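You operate a simulated robot arm through the tools that you are given. There is no shell and no other tool.

Carry out the task below with a simulated robot arm. There is one attempt and no reset: what you move stays moved.

TASK
Fill the open box with the pencils it names and tie it up.
Fine: they lie on the beige tray; lid on, box clamp to HOLD, crank three notches, push the TIE lever, clamp back to OPEN. Where these are worked on the way, their far stop is far enough and under half their travel is too little: box clamp.

The check looks at the end state, three seconds after you hand in, the way a careful person would. Anything else that was tipped, shoved, dropped, spilled or broken makes it a failure. A push-on lid holds only when it is set on centred and level and pressed home; a screw cap is set on level and turned clockwise until tight.

THE ROBOT
A 6-joint arm with a two-finger gripper, fixed in place. Base frame: the origin is at the foot of the arm, x ahead of it, y to its left, z up. Units: m, rad, N and s.
Its first joint turns from -2.897 to 2.897 rad. Payload 2.45 kg.
The tool frame sits at the grasp point between the pads (the TCP): z along the fingers, y along the line on which they close. The tips reach 0.02 m beyond it. Largest opening 0.14 m; the body of the gripper starts 0.168 m behind the TCP.
Orientation is that of the tool frame in the base frame, as [roll, pitch, yaw] about the fixed x, y, z axes, in that order (R = Rz(yaw) Ry(pitch) Rx(roll)). With the fingers straight down and closing along the base's y, the tool's x points along the base's -x, its y along +y and its z along -z.

THE INTERFACE
- The arm moves only by the tool servo_tool. Its argument "plan" is a list of rows, each an object of numbers (a shift or turn left out is 0, a gripper value left out holds the last): "dx", "dy", "dz": the shift along the tool's x, y, z in m; "rx", "ry", "rz": the turn, a rotation vector about the tool's x, y, z in rad; "gripper": the gripper command, from -1 (shut) to 1 (fully open), values between in proportion. In form: [{"dx": .., "dy": .., "dz": .., "rx": .., "ry": .., "rz": .., "gripper": ..}, ...]. A call has 1 to 20 rows; each row shifts and turns the commanded pose from where the row before left it, along the tool's axes as they then stand. Rows are played at 5 a second. More than 0.05 m and 0.15 rad between two rows, or a gripper value outside its range, and nothing of the call is played. A pose out of reach is approached as far as the arm can. The call stops where the force on the tool passes 90 N (or 10 N more than at its start, if that is more) or the arm is blocked; 0.2 s more then pass. Each finger travels about 0.045 m/s and halts on what it meets, pressing with about 35 N; the grip force reading is that of the motor and also rises with nothing between the fingers. The clock runs only during rows and for 0.2 s after the last one: add rows that do not move to give the fingers time. It gives the time, the measured TCP pose, the force on the tool (base axes), the opening and the grip force at its end, in the units of the frame above (readings bear some noise), with the torque about the TCP (base axes, N m) and any sound that the robot's microphone picked up.
- Cameras (640 x 400 px; columns grow to the right, rows downward): "scene" is fixed at [0.2207, 0.6499, 1.6186]; the picture's right is [-0.48, -0.88, 0.00], its down [-0.65, 0.35, -0.68] and it looks along [0.59, -0.32, -0.74] (base axes); focal length 319 px, centre (320, 200). "wrist" rides on the gripper at [0.078, 0.011, -0.209] in the tool frame; the picture's right is [-0.14, 0.99, 0.00], its down [-0.92, -0.13, -0.37] and it looks along [-0.37, -0.05, 0.93] (tool axes); focal length 280 px, centre (320, 200). There is no depth. A picture from a camera that has moved, and an enlarged one, comes with that camera's place and axes in the base frame and with its lens.
- capture(camera): a new picture of that camera. No time passes.
- close_up(camera, box): a new picture of the part [left, top, right, bottom] of that camera's present view, enlarged. No time passes.
- sign_off(): hands the job in; it is judged then, once.

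Places have to be worked out from the pictures, the camera data and where the tool is seen. Open the gripper and draw the arm clear of the work before you hand the job in, unless the task says otherwise.

The tools are called after "Emit:" as name(argument=value, ...) on one line, values as JSON. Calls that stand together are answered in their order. servo_tool: Moves the arm, as the interface text tells. Its arguments: {"type":"object","properties":{"plan":{"type":"array"}},"required":["plan"]} The other tools are called the same way: capture (camera) takes a picture; close_up (camera, box) takes an enlarged picture of a part of a camera's view; sign_off () hands the job in.

At the start:

```text
clock: 0.0
tcp_pos: [0.6145, 0.2027, 1.2564]
tool_rot: [-3.141, -0.001, 3.14]
ft_force: [0.4, -0.3, 0.1]
moment: [0.02, -0.01, 0.0]
width: 0.14
finger_force: 0.0
```

scene: 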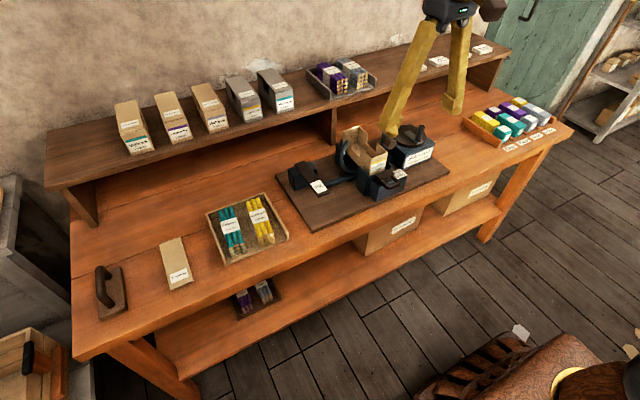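
wrist: 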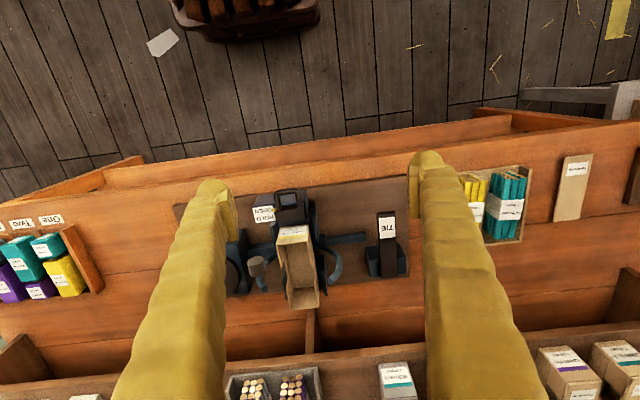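

I start by looking closely at the scene: box, tray, lid, machine.

Emit:
close_up(camera="scene", box=[270, 110, 460, 230])

Emit:
close_up(camera="scene", box=[150, 180, 310, 280])

Emit:
close_up(camera="wrist", box=[160, 170, 420, 320])

Emit:
close_up(camera="wrist", box=[440, 130, 640, 260])

Emit:
close_up(camera="scene", box=[450, 80, 580, 170])

Emit:
close_up(camera="scene", box=[100, 50, 320, 180])

```text
3.33 times, centred on (365, 170) of scene
camera zoom: at [0.2207, 0.6499, 1.6186], right [-0.48, -0.88, 0.0], down [-0.65, 0.35, -0.68], along [0.59, -0.32, -0.74], focal length 1063 px, centre (170, 300)
```

zoom: 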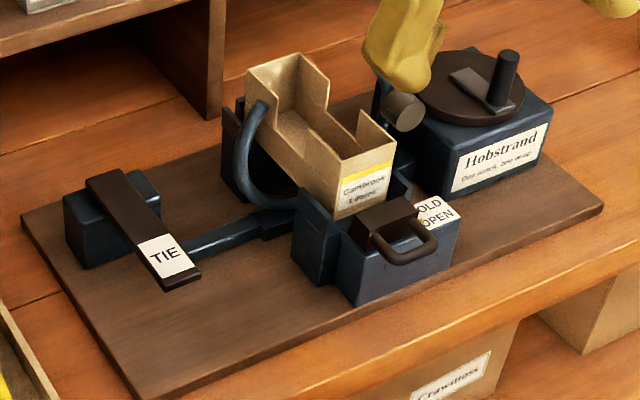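

```text
4.00 times, centred on (230, 230) of scene
camera zoom: at [0.2207, 0.6499, 1.6186], right [-0.48, -0.88, 0.0], down [-0.65, 0.35, -0.68], along [0.59, -0.32, -0.74], focal length 1275 px, centre (680, 80)
```

zoom: 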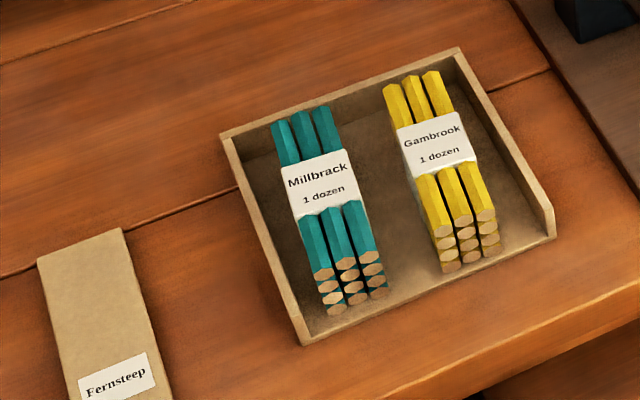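

```text
2.46 times, centred on (290, 245) of wrist
camera zoom: at [0.5361, 0.2139, 1.4651], right [0.14, 0.99, 0.0], down [0.92, -0.13, 0.37], along [0.37, -0.05, -0.93], focal length 690 px, centre (394, 89)
```

zoom: 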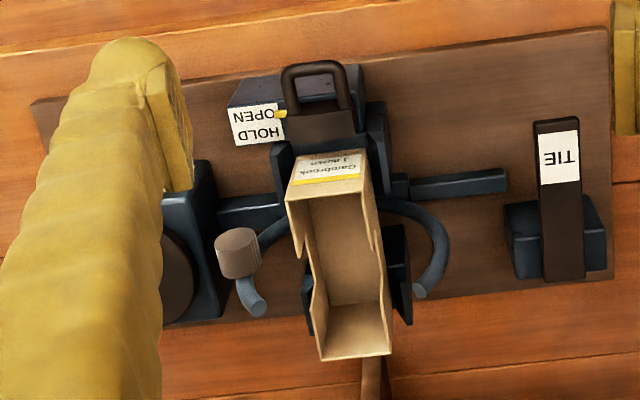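

```text
3.08 times, centred on (540, 195) of wrist
camera zoom: at [0.5361, 0.2139, 1.4651], right [0.14, 0.99, 0.0], down [0.92, -0.13, 0.37], along [0.37, -0.05, -0.93], focal length 863 px, centre (-357, 215)
```

zoom: 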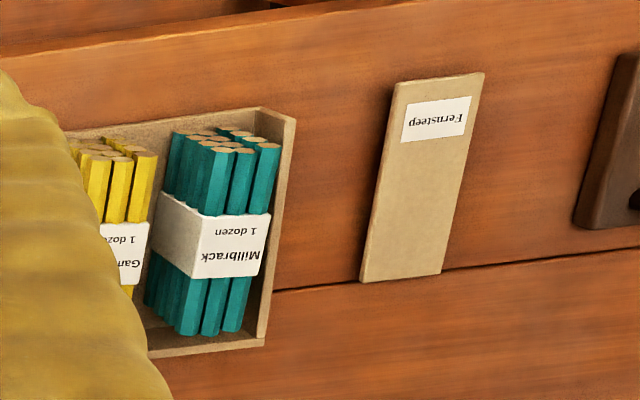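

```text
4.44 times, centred on (515, 125) of scene
camera zoom: at [0.2207, 0.6499, 1.6186], right [-0.48, -0.88, 0.0], down [-0.65, 0.35, -0.68], along [0.59, -0.32, -0.74], focal length 1417 px, centre (-547, 533)
```

zoom: 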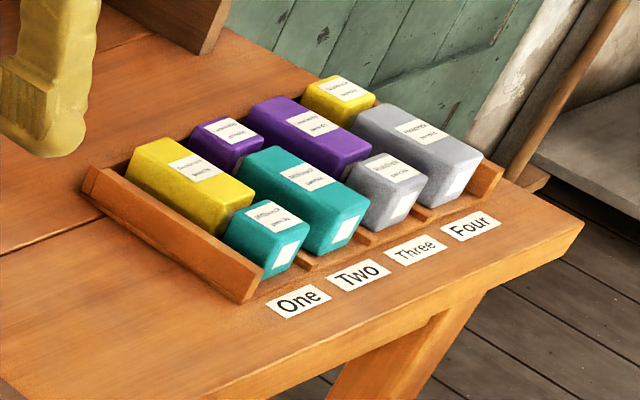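

```text
2.91 times, centred on (210, 115) of scene
camera zoom: at [0.2207, 0.6499, 1.6186], right [-0.48, -0.88, 0.0], down [-0.65, 0.35, -0.68], along [0.59, -0.32, -0.74], focal length 928 px, centre (640, 447)
```

zoom: 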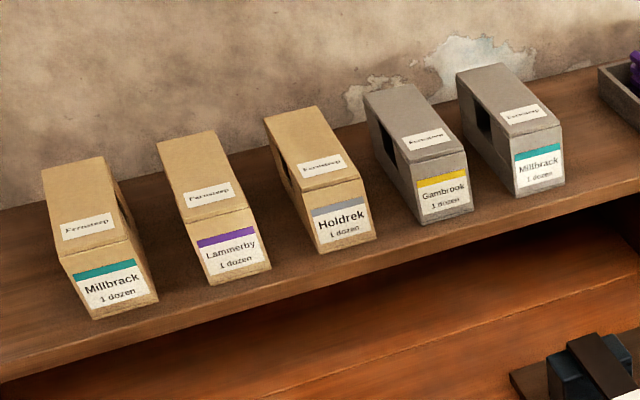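

The open box is labelled Gambrook, so the yellow bundle on the beige tray is wanted, and the Fernsteep plate is its lid. I move the wrist camera over the machine for a better look.

Emit:
servo_tool(plan=[{"dx": -0.037, "dy": -0.016, "dz": 0.02}, {"dx": -0.037, "dy": -0.016, "dz": 0.02}, {"dx": -0.037, "dy": -0.016, "dz": 0.02}, {"dx": -0.037, "dy": -0.016, "dz": 0.02}, {"dx": -0.037, "dy": -0.016, "dz": 0.02}, {}])

Emit:
capture(camera="wrist")

Emit:
capture(camera="scene")

```text
clock: 1.4
tcp_pos: [0.7996, 0.1239, 1.1572]
tool_rot: [-3.141, 0.002, 3.141]
ft_force: [-0.3, 0.6, -0.2]
moment: [0.02, 0.0, 0.02]
width: 0.14
finger_force: 0.1
```

```text
taken
camera wrist: at [0.7218, 0.1347, 1.3663], right [0.14, 0.99, 0.0], down [0.92, -0.13, 0.37], along [0.37, -0.05, -0.93], focal length 280 px, centre (320, 200)
```

wrist: 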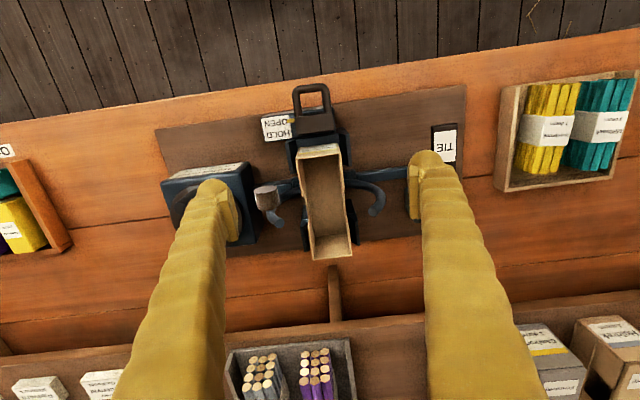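

```text
taken
```

scene: 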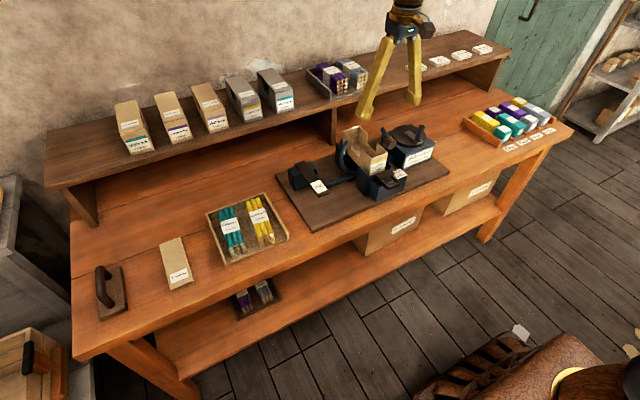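

The overview is clear; I zoom into the machine and tray from this pose.

Emit:
close_up(camera="wrist", box=[230, 75, 410, 275])

Emit:
close_up(camera="scene", box=[330, 110, 450, 210])

Emit:
close_up(camera="wrist", box=[480, 60, 640, 200])

```text
2.00 times, centred on (320, 175) of wrist
camera zoom: at [0.7218, 0.1347, 1.3663], right [0.14, 0.99, 0.0], down [0.92, -0.13, 0.37], along [0.37, -0.05, -0.93], focal length 561 px, centre (320, 250)
```

zoom: 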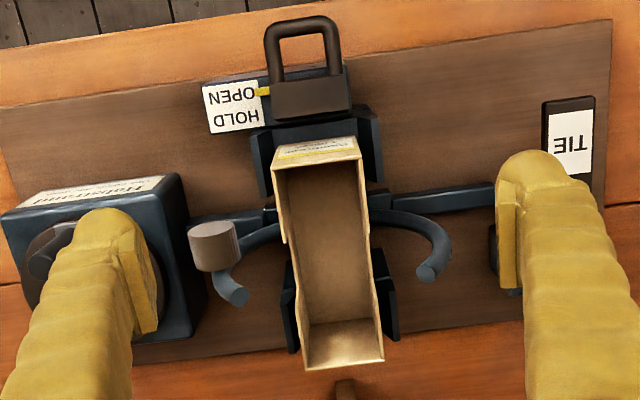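

```text
4.00 times, centred on (390, 160) of scene
camera zoom: at [0.2207, 0.6499, 1.6186], right [-0.48, -0.88, 0.0], down [-0.65, 0.35, -0.68], along [0.59, -0.32, -0.74], focal length 1275 px, centre (40, 360)
```

zoom: 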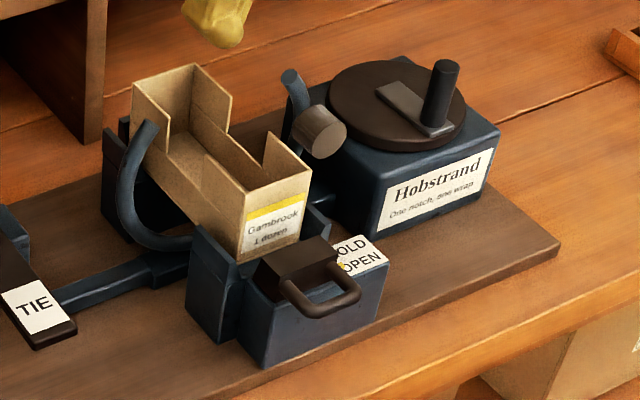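

```text
2.86 times, centred on (560, 130) of wrist
camera zoom: at [0.7218, 0.1347, 1.3663], right [0.14, 0.99, 0.0], down [0.92, -0.13, 0.37], along [0.37, -0.05, -0.93], focal length 801 px, centre (-366, 400)
```

zoom: 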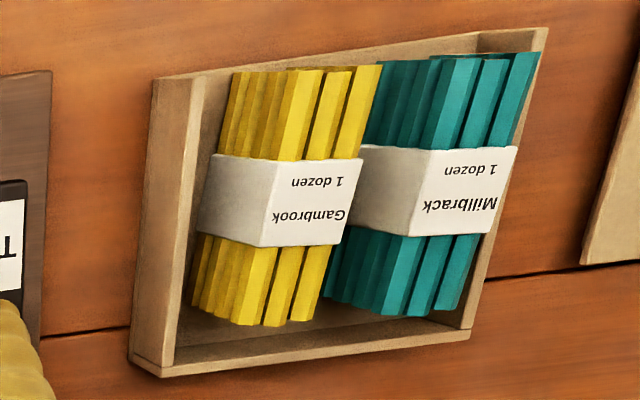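

I check the rest of the scene (shelf items, robot foot) to see whether any other lid lies closer, and how the arm is set up.

Emit:
close_up(camera="scene", box=[400, 30, 520, 105])

Emit:
close_up(camera="scene", box=[480, 300, 640, 400])

Emit:
close_up(camera="scene", box=[60, 220, 220, 320])

Emit:
close_up(camera="scene", box=[220, 260, 320, 322])

```text
5.33 times, centred on (460, 68) of scene
camera zoom: at [0.2207, 0.6499, 1.6186], right [-0.48, -0.88, 0.0], down [-0.65, 0.35, -0.68], along [0.59, -0.32, -0.74], focal length 1700 px, centre (-427, 907)
```

zoom: 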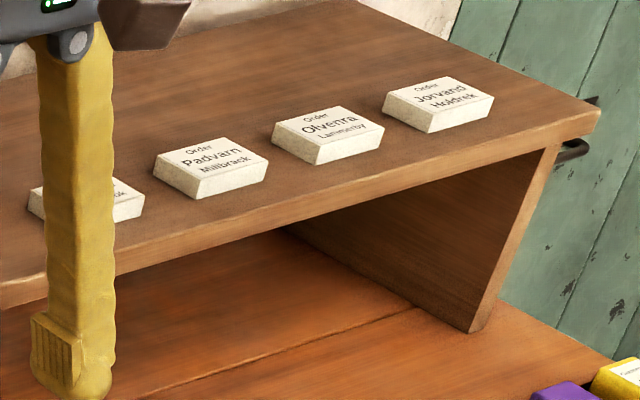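

```text
4.00 times, centred on (560, 350) of scene
camera zoom: at [0.2207, 0.6499, 1.6186], right [-0.48, -0.88, 0.0], down [-0.65, 0.35, -0.68], along [0.59, -0.32, -0.74], focal length 1275 px, centre (-640, -400)
```

zoom: 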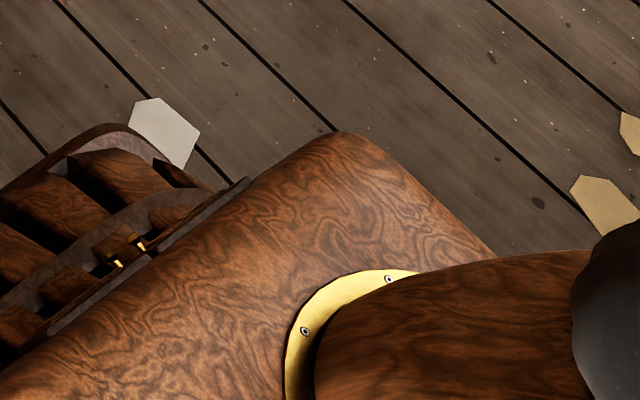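

```text
4.00 times, centred on (140, 270) of scene
camera zoom: at [0.2207, 0.6499, 1.6186], right [-0.48, -0.88, 0.0], down [-0.65, 0.35, -0.68], along [0.59, -0.32, -0.74], focal length 1275 px, centre (1040, -80)
```

zoom: 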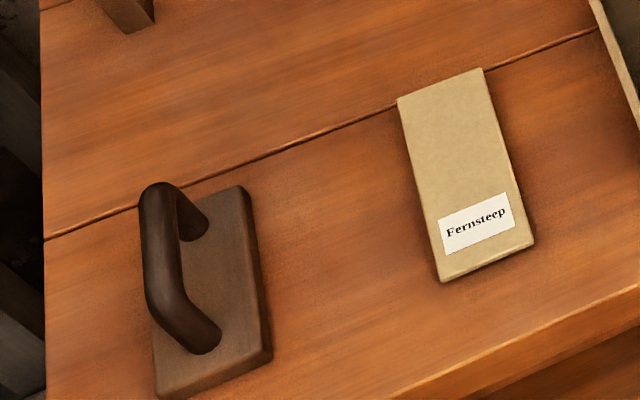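

```text
6.40 times, centred on (270, 291) of scene
camera zoom: at [0.2207, 0.6499, 1.6186], right [-0.48, -0.88, 0.0], down [-0.65, 0.35, -0.68], along [0.59, -0.32, -0.74], focal length 2041 px, centre (640, -382)
```

zoom: 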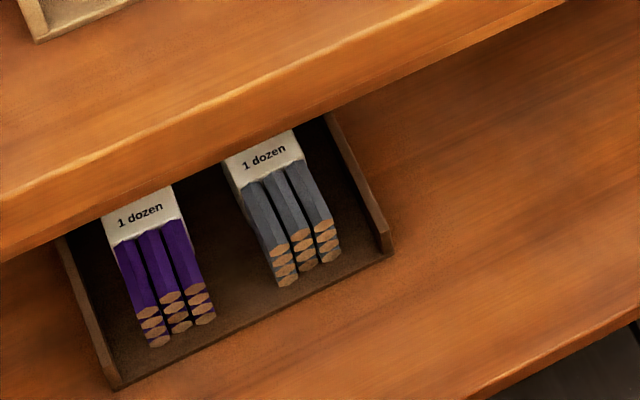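

The lid lies far left (about x 0.84, y 0.78) so I need to test reach. First I move over the tray and look.

Emit:
servo_tool(plan=[{"dy": 0.045}, {"dy": 0.045}, {"dy": 0.045}, {"dy": 0.045}, {"dy": 0.045}, {"dy": 0.045}, {"dy": 0.045}, {"dy": 0.045, "dz": 0.02}, {"dz": 0.03}, {}])

Emit:
capture(camera="wrist")

Emit:
capture(camera="scene")

```text
clock: 3.6
tcp_pos: [0.8003, 0.4834, 1.1066]
tool_rot: [3.141, 0.001, -3.141]
ft_force: [0.0, -0.1, -0.5]
moment: [0.01, 0.01, -0.02]
width: 0.1398
finger_force: 0.0
```

```text
taken
camera wrist: at [0.7215, 0.4936, 1.316], right [0.14, 0.99, 0.0], down [0.92, -0.13, 0.37], along [0.37, -0.05, -0.93], focal length 280 px, centre (320, 200)
```

wrist: 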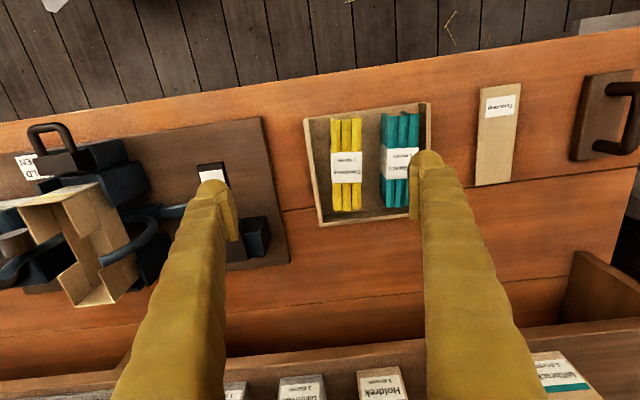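

```text
taken
```

scene: 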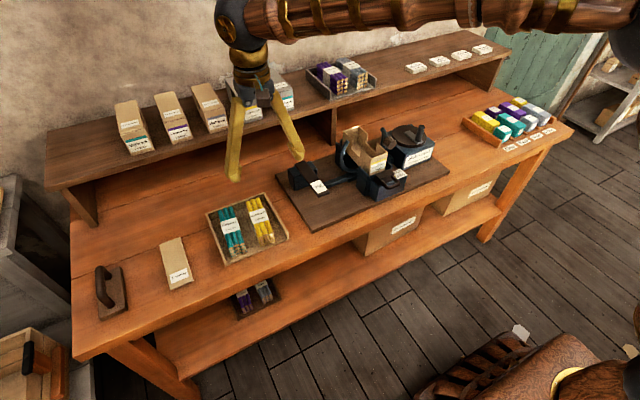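

I zoom on the bundle and the lid for measurements.

Emit:
close_up(camera="wrist", box=[300, 95, 440, 235])

Emit:
close_up(camera="wrist", box=[450, 60, 640, 200])

```text
2.86 times, centred on (370, 165) of wrist
camera zoom: at [0.7215, 0.4936, 1.316], right [0.14, 0.99, 0.0], down [0.92, -0.13, 0.37], along [0.37, -0.05, -0.93], focal length 801 px, centre (177, 300)
```

zoom: 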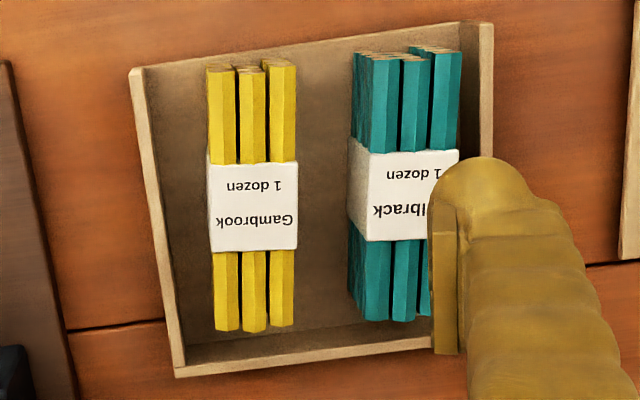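

```text
2.86 times, centred on (545, 130) of wrist
camera zoom: at [0.7215, 0.4936, 1.316], right [0.14, 0.99, 0.0], down [0.92, -0.13, 0.37], along [0.37, -0.05, -0.93], focal length 801 px, centre (-323, 400)
```

zoom: 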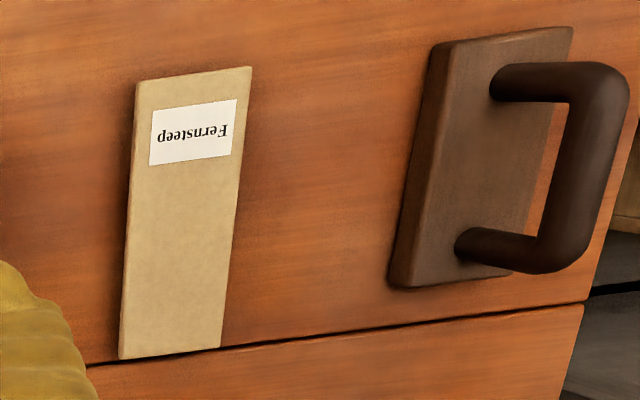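

Triangulated: bundle band top at about (0.845, 0.519, 0.878); lid centre about (0.844, 0.783), top z 0.828, 0.167 × 0.063. I test reach toward the lid at safe height.

Emit:
servo_tool(plan=[{"dy": 0.05}, {"dy": 0.05}, {"dy": 0.05}, {"dy": 0.05}, {"dy": 0.05}, {"dy": 0.05}, {}, {}])

Emit:
capture(camera="wrist")

Emit:
capture(camera="scene")

```text
clock: 5.4
tcp_pos: [0.8007, 0.7847, 1.1067]
tool_rot: [3.141, 0.0, 3.141]
ft_force: [0.4, 0.1, -0.2]
moment: [0.01, -0.01, 0.01]
width: 0.1401
finger_force: 0.1
```

```text
taken
camera wrist: at [0.7224, 0.7961, 1.3169], right [0.14, 0.99, 0.0], down [0.92, -0.13, 0.37], along [0.37, -0.05, -0.93], focal length 280 px, centre (320, 200)
```

wrist: 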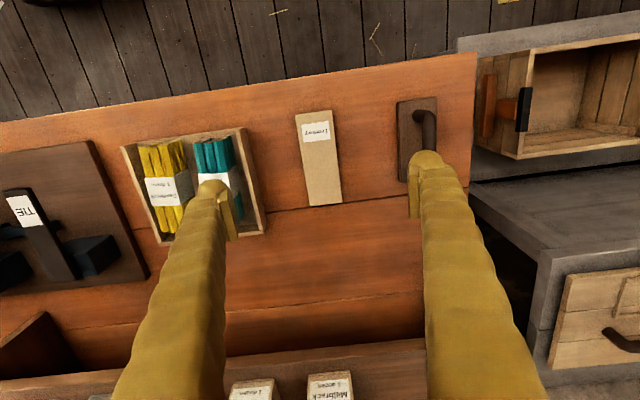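

```text
taken
```

scene: 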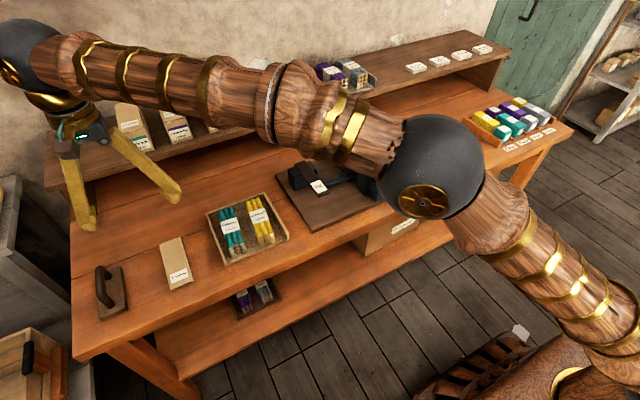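

Reach is fine out there. Now I go back above the yellow bundle, turned to match its ~-5° yaw, and look from closer.

Emit:
servo_tool(plan=[{"dy": -0.045, "dx": -0.007}, {"dy": -0.045, "dx": -0.007}, {"dy": -0.045, "dx": -0.007}, {"dy": -0.045, "dx": -0.007}, {"dy": -0.045, "dx": -0.007, "dz": 0.02}, {"dy": -0.041, "dx": -0.009, "dz": 0.03}, {"dz": 0.03, "rz": 0.09}, {"dz": 0.03}, {}])

Emit:
capture(camera="wrist")

Emit:
close_up(camera="wrist", box=[220, 60, 420, 260])

```text
refused: row 6 steps farther than a row can; nothing moved
```

```text
taken
camera wrist: at [0.7224, 0.7961, 1.3169], right [0.14, 0.99, 0.0], down [0.92, -0.13, 0.37], along [0.37, -0.05, -0.93], focal length 280 px, centre (320, 200)
```

wrist: 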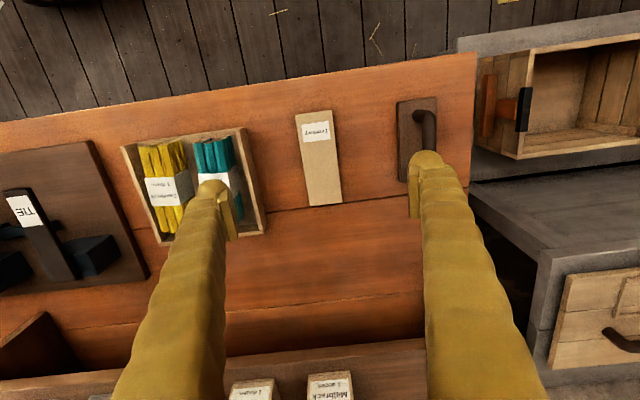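

```text
2.00 times, centred on (320, 160) of wrist
camera zoom: at [0.7224, 0.7961, 1.3169], right [0.14, 0.99, 0.0], down [0.92, -0.13, 0.37], along [0.37, -0.05, -0.93], focal length 561 px, centre (320, 280)
```

zoom: 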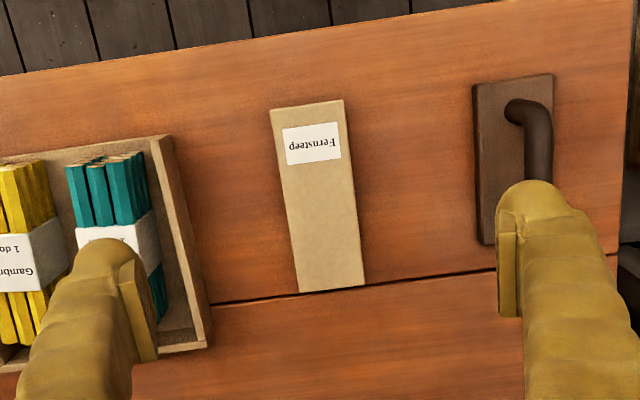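

One row stepped too far; I resend with smaller steps.

Emit:
servo_tool(plan=[{"dy": -0.045, "dx": -0.007}, {"dy": -0.045, "dx": -0.007}, {"dy": -0.045, "dx": -0.007}, {"dy": -0.045, "dx": -0.007}, {"dy": -0.045, "dx": -0.007}, {"dy": -0.041, "dx": -0.009}, {"dz": 0.04}, {"dz": 0.04, "rz": 0.09}, {"dz": 0.04}, {}])

Emit:
capture(camera="wrist")

Emit:
close_up(camera="wrist", box=[220, 60, 420, 260])

```text
clock: 7.6
tcp_pos: [0.8452, 0.5197, 0.9848]
tool_rot: [3.141, -0.001, 3.053]
ft_force: [-0.5, 1.1, -0.2]
moment: [0.03, -0.02, 0.0]
width: 0.1401
finger_force: 0.0
```

```text
taken
camera wrist: at [0.7675, 0.5365, 1.1944], right [0.23, 0.97, 0.0], down [0.91, -0.21, 0.37], along [0.36, -0.08, -0.93], focal length 280 px, centre (320, 200)
```

wrist: 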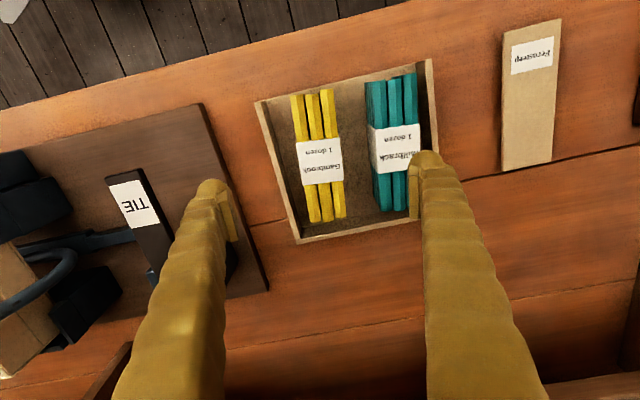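

```text
2.00 times, centred on (320, 160) of wrist
camera zoom: at [0.7675, 0.5365, 1.1944], right [0.23, 0.97, 0.0], down [0.91, -0.21, 0.37], along [0.36, -0.08, -0.93], focal length 561 px, centre (320, 280)
```

zoom: 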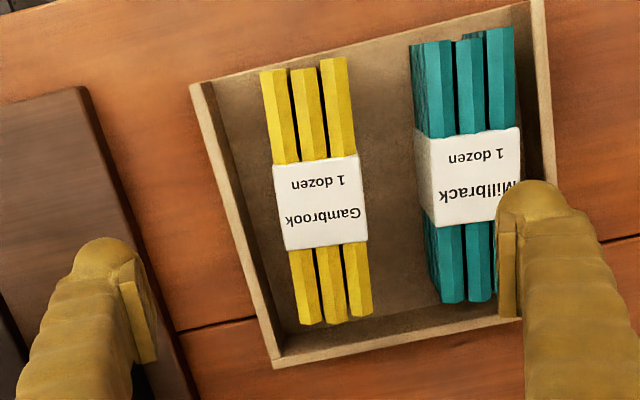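

The tool is centred and aligned on the bundle (width ≈0.050). Before gripping I want to know the box's notch depth and clearances, so I look at the box first from close.

Emit:
servo_tool(plan=[{"dz": -0.04, "rz": -0.09}, {"dz": -0.04}, {"dy": -0.045}, {"dy": -0.045}, {"dy": -0.045}, {"dy": -0.045}, {"dy": -0.045}, {"dy": -0.045}, {"dy": -0.045}, {"dy": -0.045}, {"dy": -0.04, "dx": -0.02}, {"dx": -0.02}, {}])

Emit:
capture(camera="wrist")

Emit:
close_up(camera="wrist", box=[220, 60, 420, 260])

```text
clock: 10.4
tcp_pos: [0.8845, 0.1157, 1.0654]
tool_rot: [-3.141, -0.001, -3.141]
ft_force: [-0.8, -0.1, 0.0]
moment: [0.01, 0.0, -0.03]
width: 0.1401
finger_force: 0.0
```

```text
taken
camera wrist: at [0.8058, 0.1262, 1.2747], right [0.14, 0.99, 0.0], down [0.92, -0.13, 0.37], along [0.37, -0.05, -0.93], focal length 280 px, centre (320, 200)
```

wrist: 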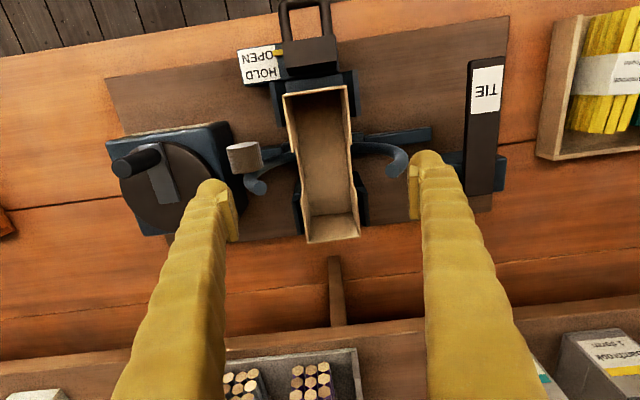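

```text
2.00 times, centred on (320, 160) of wrist
camera zoom: at [0.8058, 0.1262, 1.2747], right [0.14, 0.99, 0.0], down [0.92, -0.13, 0.37], along [0.37, -0.05, -0.93], focal length 561 px, centre (320, 280)
```

zoom: 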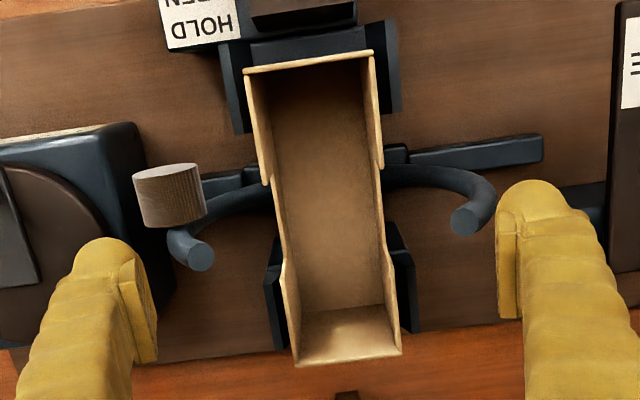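

Box measured: x 0.8085–0.974, y 0.088–0.151, rim z≈0.984, inner floor ≈0.918. I check the notch depth and the clamp in enlarged pictures.

Emit:
close_up(camera="scene", box=[335, 120, 415, 170])

Emit:
close_up(camera="wrist", box=[225, 0, 365, 100])

Emit:
close_up(camera="scene", box=[355, 155, 435, 205])

Emit:
close_up(camera="wrist", box=[270, 80, 370, 250])

```text
8.00 times, centred on (375, 145) of scene
camera zoom: at [0.2207, 0.6499, 1.6186], right [-0.48, -0.88, 0.0], down [-0.65, 0.35, -0.68], along [0.59, -0.32, -0.74], focal length 2551 px, centre (-120, 640)
```

zoom: 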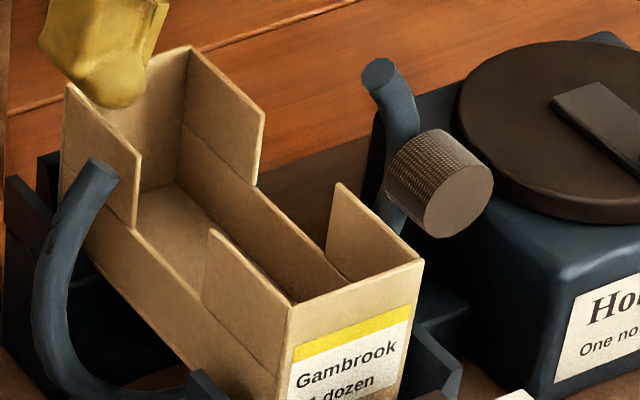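

```text
4.00 times, centred on (295, 50) of wrist
camera zoom: at [0.8058, 0.1262, 1.2747], right [0.14, 0.99, 0.0], down [0.92, -0.13, 0.37], along [0.37, -0.05, -0.93], focal length 1122 px, centre (420, 800)
```

zoom: 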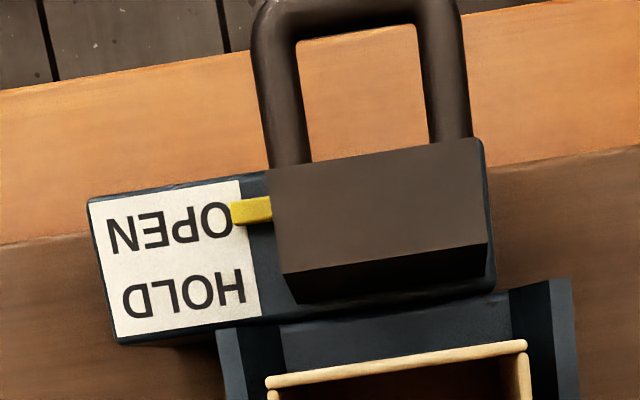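

```text
8.00 times, centred on (395, 180) of scene
camera zoom: at [0.2207, 0.6499, 1.6186], right [-0.48, -0.88, 0.0], down [-0.65, 0.35, -0.68], along [0.59, -0.32, -0.74], focal length 2551 px, centre (-280, 360)
```

zoom: 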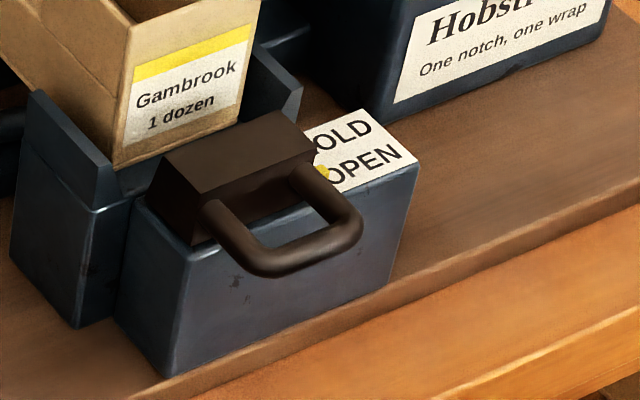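

```text
2.35 times, centred on (320, 165) of wrist
camera zoom: at [0.8058, 0.1262, 1.2747], right [0.14, 0.99, 0.0], down [0.92, -0.13, 0.37], along [0.37, -0.05, -0.93], focal length 660 px, centre (320, 282)
```

zoom: 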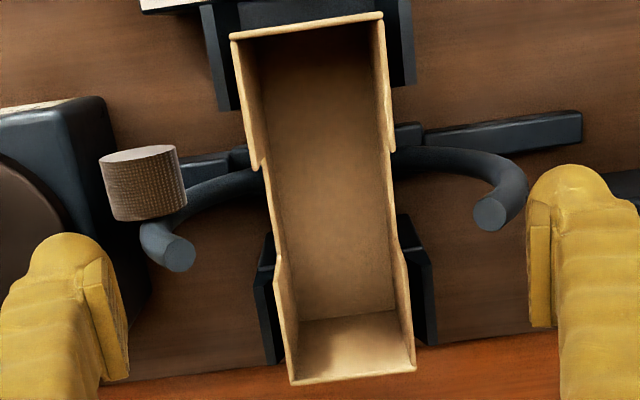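

Notch spans about x 0.861–0.915 and reaches down to z≈0.942, so the fingers may hold only the upper ~20 mm of the bundle. I return above the bundle, narrow the opening to ~62 mm and lower partly.

Emit:
servo_tool(plan=[{"dy": 0.045, "dx": 0.005}, {"dy": 0.045, "dx": 0.005}, {"dy": 0.045, "dx": 0.005}, {"dy": 0.045, "dx": 0.005}, {"dy": 0.045, "dx": 0.005}, {"dy": 0.045, "dx": 0.005}, {"dy": 0.045, "dx": 0.005}, {"dy": 0.045, "dx": 0.004}, {"dy": 0.044, "gripper": -0.11}, {"rz": 0.09, "dz": 0.04}, {"dz": 0.04}, {"dz": 0.03}, {"dz": 0.03}, {}, {}])

Emit:
capture(camera="wrist")

Emit:
close_up(camera="wrist", box=[220, 60, 420, 260])

```text
clock: 13.6
tcp_pos: [0.843, 0.5217, 0.9274]
tool_rot: [3.141, 0.0, 3.052]
ft_force: [0.4, 0.2, 1.8]
moment: [-0.01, 0.0, 0.01]
width: 0.0622
finger_force: 0.0
```

```text
taken
camera wrist: at [0.7662, 0.5397, 1.1364], right [0.23, 0.97, 0.0], down [0.91, -0.21, 0.37], along [0.36, -0.08, -0.93], focal length 280 px, centre (320, 200)
```

wrist: 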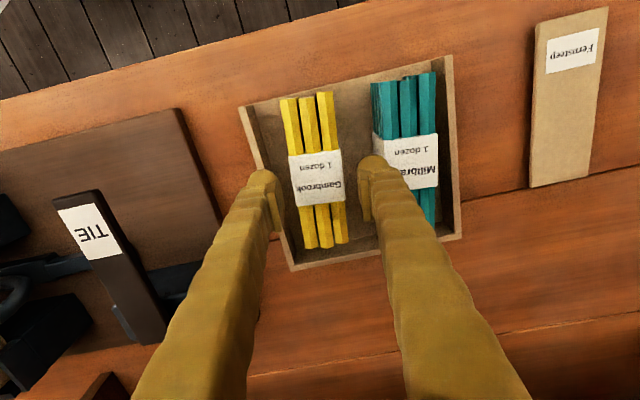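

```text
2.00 times, centred on (320, 160) of wrist
camera zoom: at [0.7662, 0.5397, 1.1364], right [0.23, 0.97, 0.0], down [0.91, -0.21, 0.37], along [0.36, -0.08, -0.93], focal length 561 px, centre (320, 280)
```

zoom: 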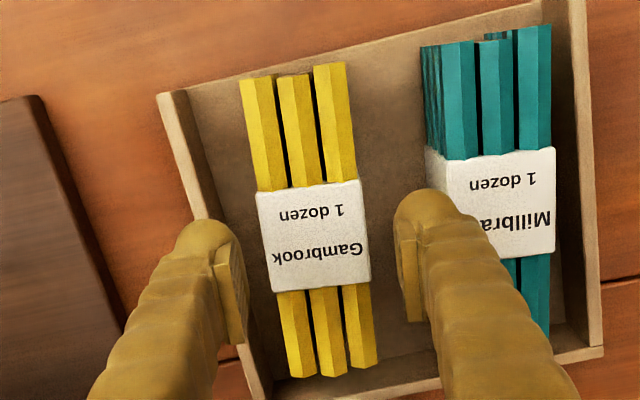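

The tool is about 3 mm off in x and y relative to the bundle; I correct, lower to TCP z≈0.879 and close.

Emit:
servo_tool(plan=[{"dx": -0.0024, "dy": -0.0028}, {"dz": 0.02}, {"dz": 0.0284}, {}, {"gripper": -0.6}, {}, {}, {}, {}])

Emit:
close_up(camera="wrist", box=[220, 60, 420, 260])

Emit:
close_up(camera="scene", box=[180, 150, 320, 260])

```text
clock: 15.6
tcp_pos: [0.8463, 0.5176, 0.8776]
tool_rot: [3.141, 0.0, 3.052]
ft_force: [-0.6, -0.5, -0.2]
moment: [-0.03, 0.0, -0.04]
width: 0.0469
finger_force: 35.0
```

```text
2.00 times, centred on (320, 160) of wrist
camera zoom: at [0.7691, 0.5359, 1.0867], right [0.23, 0.97, 0.0], down [0.91, -0.21, 0.37], along [0.36, -0.08, -0.93], focal length 561 px, centre (320, 280)
```

zoom: 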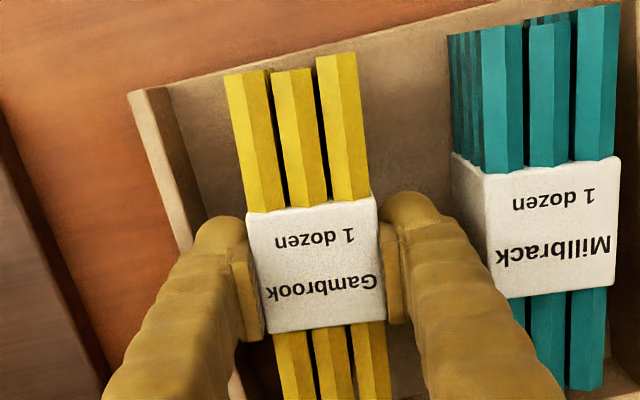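

```text
3.64 times, centred on (250, 205) of scene
camera zoom: at [0.2207, 0.6499, 1.6186], right [-0.48, -0.88, 0.0], down [-0.65, 0.35, -0.68], along [0.59, -0.32, -0.74], focal length 1159 px, centre (574, 182)
```

zoom: 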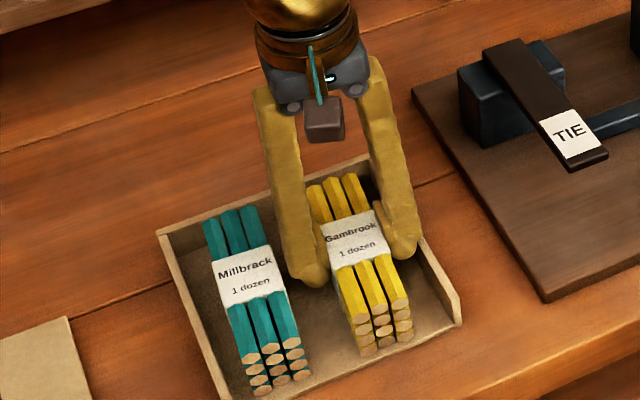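

Bundle gripped (width 0.047). Lift straight up and check it hangs level.

Emit:
servo_tool(plan=[{"dz": -0.01}, {"dz": -0.03}, {"dz": -0.04}, {"dz": -0.045}, {"dz": -0.045, "rz": -0.09}, {}])

Emit:
capture(camera="wrist")

Emit:
close_up(camera="scene", box=[180, 100, 320, 260])

```text
clock: 17.0
tcp_pos: [0.8469, 0.5184, 1.0482]
tool_rot: [3.141, -0.001, -3.141]
ft_force: [-1.2, 0.2, -2.1]
moment: [0.01, 0.0, 0.03]
width: 0.0468
finger_force: 35.5
```

```text
taken
camera wrist: at [0.7674, 0.5293, 1.2574], right [0.14, 0.99, 0.0], down [0.92, -0.13, 0.37], along [0.36, -0.05, -0.93], focal length 280 px, centre (320, 200)
```

wrist: 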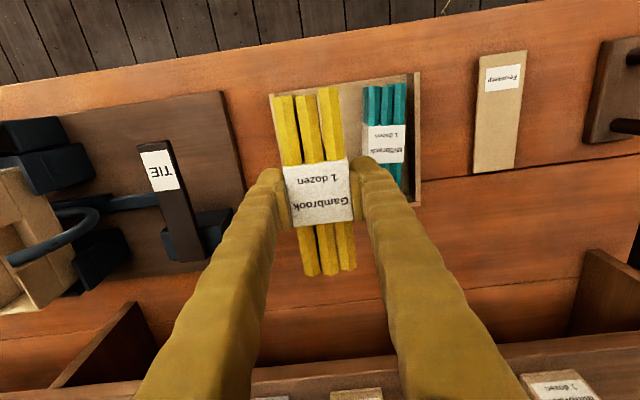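

```text
2.50 times, centred on (250, 180) of scene
camera zoom: at [0.2207, 0.6499, 1.6186], right [-0.48, -0.88, 0.0], down [-0.65, 0.35, -0.68], along [0.59, -0.32, -0.74], focal length 797 px, centre (495, 250)
```

zoom: 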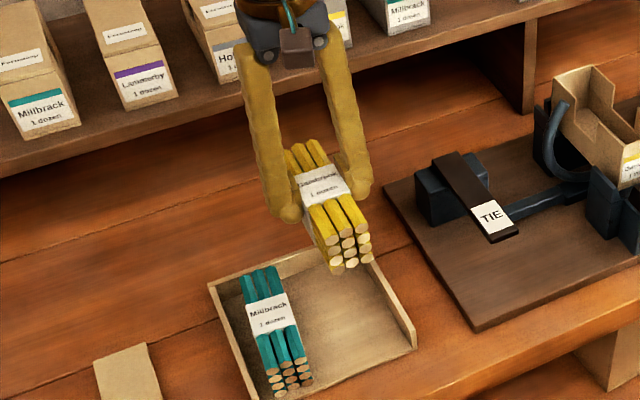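

Lifted cleanly. I zoom to measure the held bundle's yaw and offset in the gripper.

Emit:
close_up(camera="wrist", box=[240, 70, 400, 290])

Emit:
close_up(camera="scene", box=[230, 130, 290, 180])

```text
1.82 times, centred on (320, 180) of wrist
camera zoom: at [0.7674, 0.5293, 1.2574], right [0.14, 0.99, 0.0], down [0.92, -0.13, 0.37], along [0.36, -0.05, -0.93], focal length 510 px, centre (320, 236)
```

zoom: 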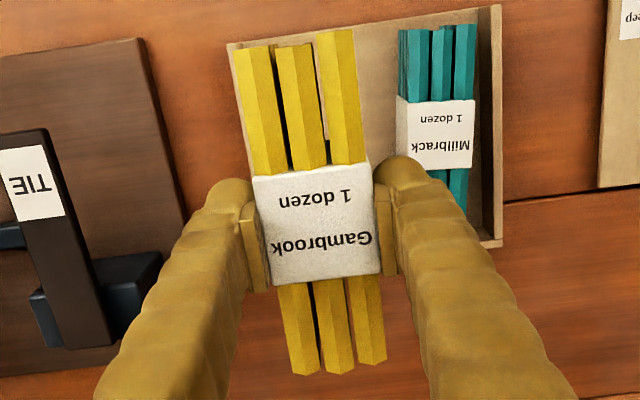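

```text
8.00 times, centred on (260, 155) of scene
camera zoom: at [0.2207, 0.6499, 1.6186], right [-0.48, -0.88, 0.0], down [-0.65, 0.35, -0.68], along [0.59, -0.32, -0.74], focal length 2551 px, centre (800, 560)
```

zoom: 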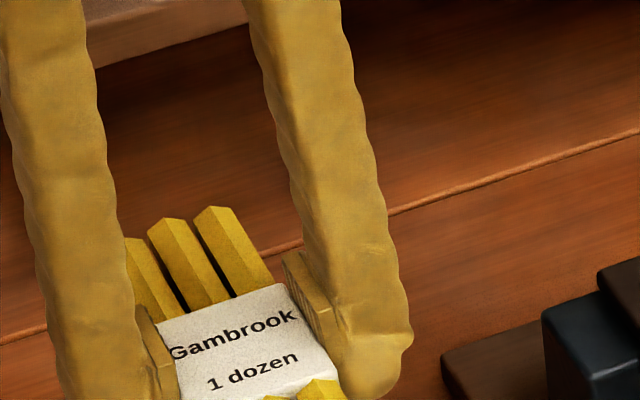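

Bundle is well aligned and centred in the gripper. I carry it at height to above the box.

Emit:
servo_tool(plan=[{"dz": -0.03}, {"dz": -0.03}, {"dy": -0.045, "dx": -0.005}, {"dy": -0.045, "dx": -0.005}, {"dy": -0.045, "dx": -0.005}, {"dy": -0.045, "dx": -0.005}, {"dy": -0.045, "dx": -0.005}, {"dy": -0.045, "dx": -0.005}, {"dy": -0.045, "dx": -0.005}, {"dy": -0.045, "dx": -0.005}, {"dy": -0.038, "dx": -0.004}, {}, {}])

Emit:
capture(camera="wrist")

Emit:
close_up(camera="scene", box=[320, 60, 440, 180])

```text
clock: 19.8
tcp_pos: [0.8917, 0.1222, 1.106]
tool_rot: [3.141, 0.0, 3.14]
ft_force: [-0.6, 0.6, -2.3]
moment: [-0.02, -0.02, -0.01]
width: 0.0468
finger_force: 35.4
```

```text
taken
camera wrist: at [0.8128, 0.1323, 1.3156], right [0.14, 0.99, 0.0], down [0.92, -0.13, 0.37], along [0.37, -0.05, -0.93], focal length 280 px, centre (320, 200)
```

wrist: 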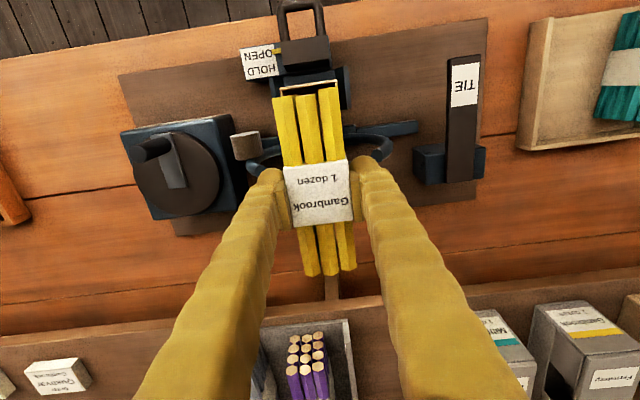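

```text
3.33 times, centred on (380, 120) of scene
camera zoom: at [0.2207, 0.6499, 1.6186], right [-0.48, -0.88, 0.0], down [-0.65, 0.35, -0.68], along [0.59, -0.32, -0.74], focal length 1063 px, centre (120, 467)
```

zoom: 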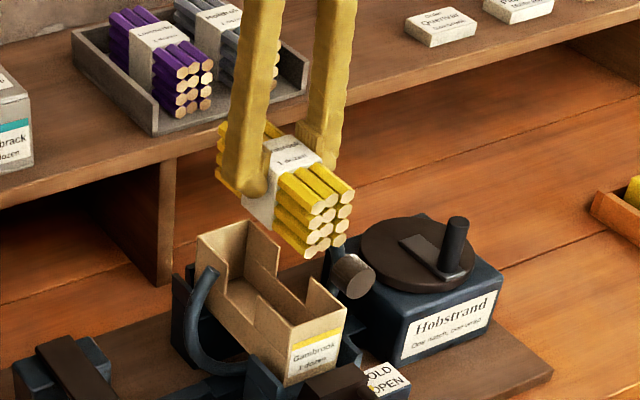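

Over the box. I lower until the bundle's bottom is just above the rim and compare positions in the enlarged view.

Emit:
servo_tool(plan=[{"dz": 0.03}, {"dz": 0.025}, {}, {}])

Emit:
close_up(camera="wrist", box=[260, 60, 360, 160])

Emit:
close_up(camera="wrist", box=[260, 200, 400, 300])

Emit:
close_up(camera="scene", box=[330, 90, 420, 180])

Emit:
servo_tool(plan=[{}])

Emit:
servo_tool(plan=[{}])

```text
clock: 20.8
tcp_pos: [0.892, 0.1204, 1.0502]
tool_rot: [-3.141, -0.001, 3.141]
ft_force: [0.5, 0.0, -2.3]
moment: [0.01, 0.02, 0.0]
width: 0.0469
finger_force: 34.4
```

```text
4.00 times, centred on (310, 110) of wrist
camera zoom: at [0.8144, 0.1321, 1.2597], right [0.14, 0.99, 0.0], down [0.92, -0.13, 0.37], along [0.37, -0.05, -0.93], focal length 1122 px, centre (360, 560)
```

zoom: 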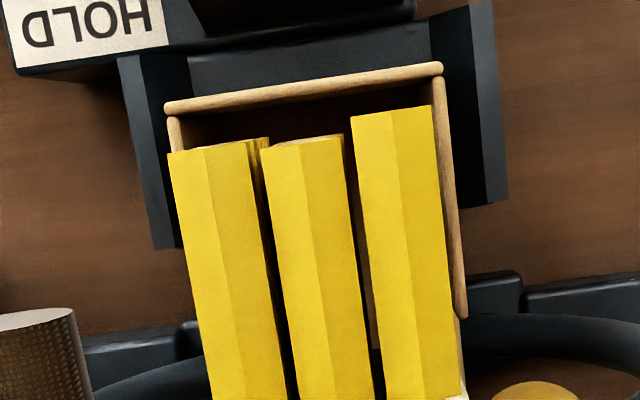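

```text
4.00 times, centred on (330, 250) of wrist
camera zoom: at [0.8144, 0.1321, 1.2597], right [0.14, 0.99, 0.0], down [0.92, -0.13, 0.37], along [0.37, -0.05, -0.93], focal length 1122 px, centre (280, 0)
```

zoom: 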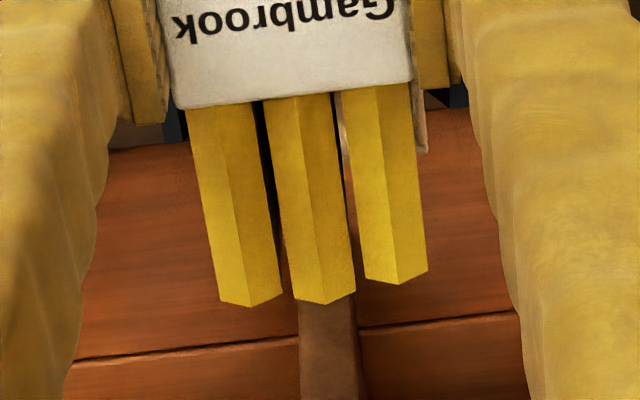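

```text
4.44 times, centred on (375, 135) of scene
camera zoom: at [0.2207, 0.6499, 1.6186], right [-0.48, -0.88, 0.0], down [-0.65, 0.35, -0.68], along [0.59, -0.32, -0.74], focal length 1417 px, centre (76, 489)
```

zoom: 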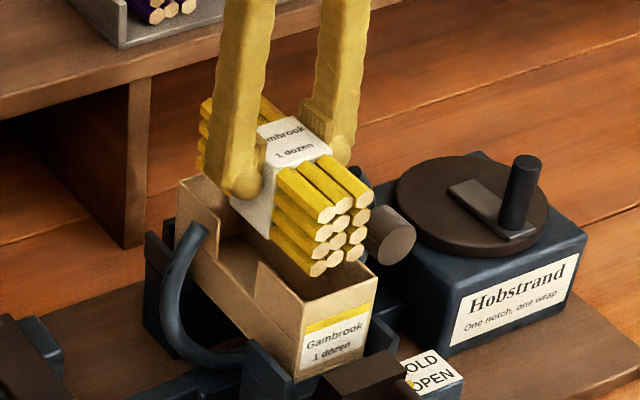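

```text
clock: 21.2
tcp_pos: [0.8926, 0.1207, 1.0503]
tool_rot: [-3.141, 0.0, -3.141]
ft_force: [0.4, 0.3, -1.9]
moment: [-0.01, 0.0, -0.02]
width: 0.0468
finger_force: 35.2
```

```text
clock: 21.6
tcp_pos: [0.8928, 0.121, 1.0499]
tool_rot: [-3.141, -0.002, -3.141]
ft_force: [0.3, -0.3, -1.4]
moment: [0.01, -0.01, -0.02]
width: 0.0471
finger_force: 34.8
```

Relative measurement: shift about 1 mm toward -x and -y centres the bundle over the box. I lower it slowly into the box.

Emit:
servo_tool(plan=[{"dx": 0.001, "dy": -0.001}, {}, {"dz": 0.01}, {"dz": 0.01}, {"dz": 0.01}, {"dz": 0.01}, {"dz": 0.01}, {}])

Emit:
close_up(camera="wrist", box=[240, 60, 400, 290])

Emit:
close_up(camera="scene", box=[330, 90, 420, 180])

```text
clock: 23.4
tcp_pos: [0.8907, 0.1207, 1.0024]
tool_rot: [3.141, 0.001, -3.141]
ft_force: [-0.4, 0.5, -2.5]
moment: [0.02, 0.01, 0.01]
width: 0.0469
finger_force: 35.5
```

```text
1.74 times, centred on (320, 175) of wrist
camera zoom: at [0.812, 0.1299, 1.2112], right [0.14, 0.99, 0.0], down [0.92, -0.13, 0.37], along [0.37, -0.05, -0.93], focal length 488 px, centre (320, 244)
```

zoom: 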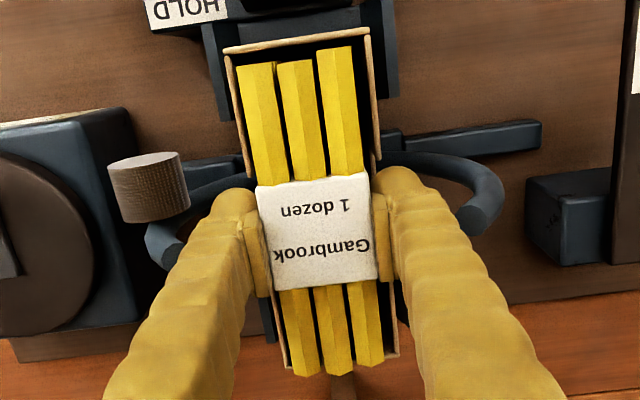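

```text
4.44 times, centred on (375, 135) of scene
camera zoom: at [0.2207, 0.6499, 1.6186], right [-0.48, -0.88, 0.0], down [-0.65, 0.35, -0.68], along [0.59, -0.32, -0.74], focal length 1417 px, centre (76, 489)
```

zoom: 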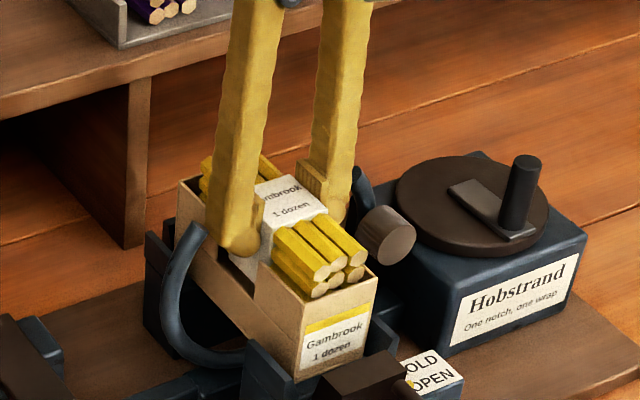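

Bundle is entering cleanly with no contact. I keep lowering in small steps watching force.

Emit:
servo_tool(plan=[{"dz": 0.007}, {"dz": 0.007}, {"dz": 0.006}, {"dz": 0.004}, {"dz": 0.003}, {}])

Emit:
servo_tool(plan=[{"dz": 0.002}, {"dz": 0.002}, {}])

```text
clock: 24.8
tcp_pos: [0.8903, 0.1201, 0.975]
tool_rot: [3.142, 0.0, -3.142]
ft_force: [-0.2, -0.7, -2.7]
moment: [-0.02, 0.03, 0.02]
width: 0.047
finger_force: 35.1
```

```text
clock: 25.6
tcp_pos: [0.8919, 0.1187, 0.9717]
tool_rot: [-3.141, 0.0, 3.141]
ft_force: [0.5, 0.4, -1.9]
moment: [0.01, -0.03, 0.02]
width: 0.0469
finger_force: 34.8
```

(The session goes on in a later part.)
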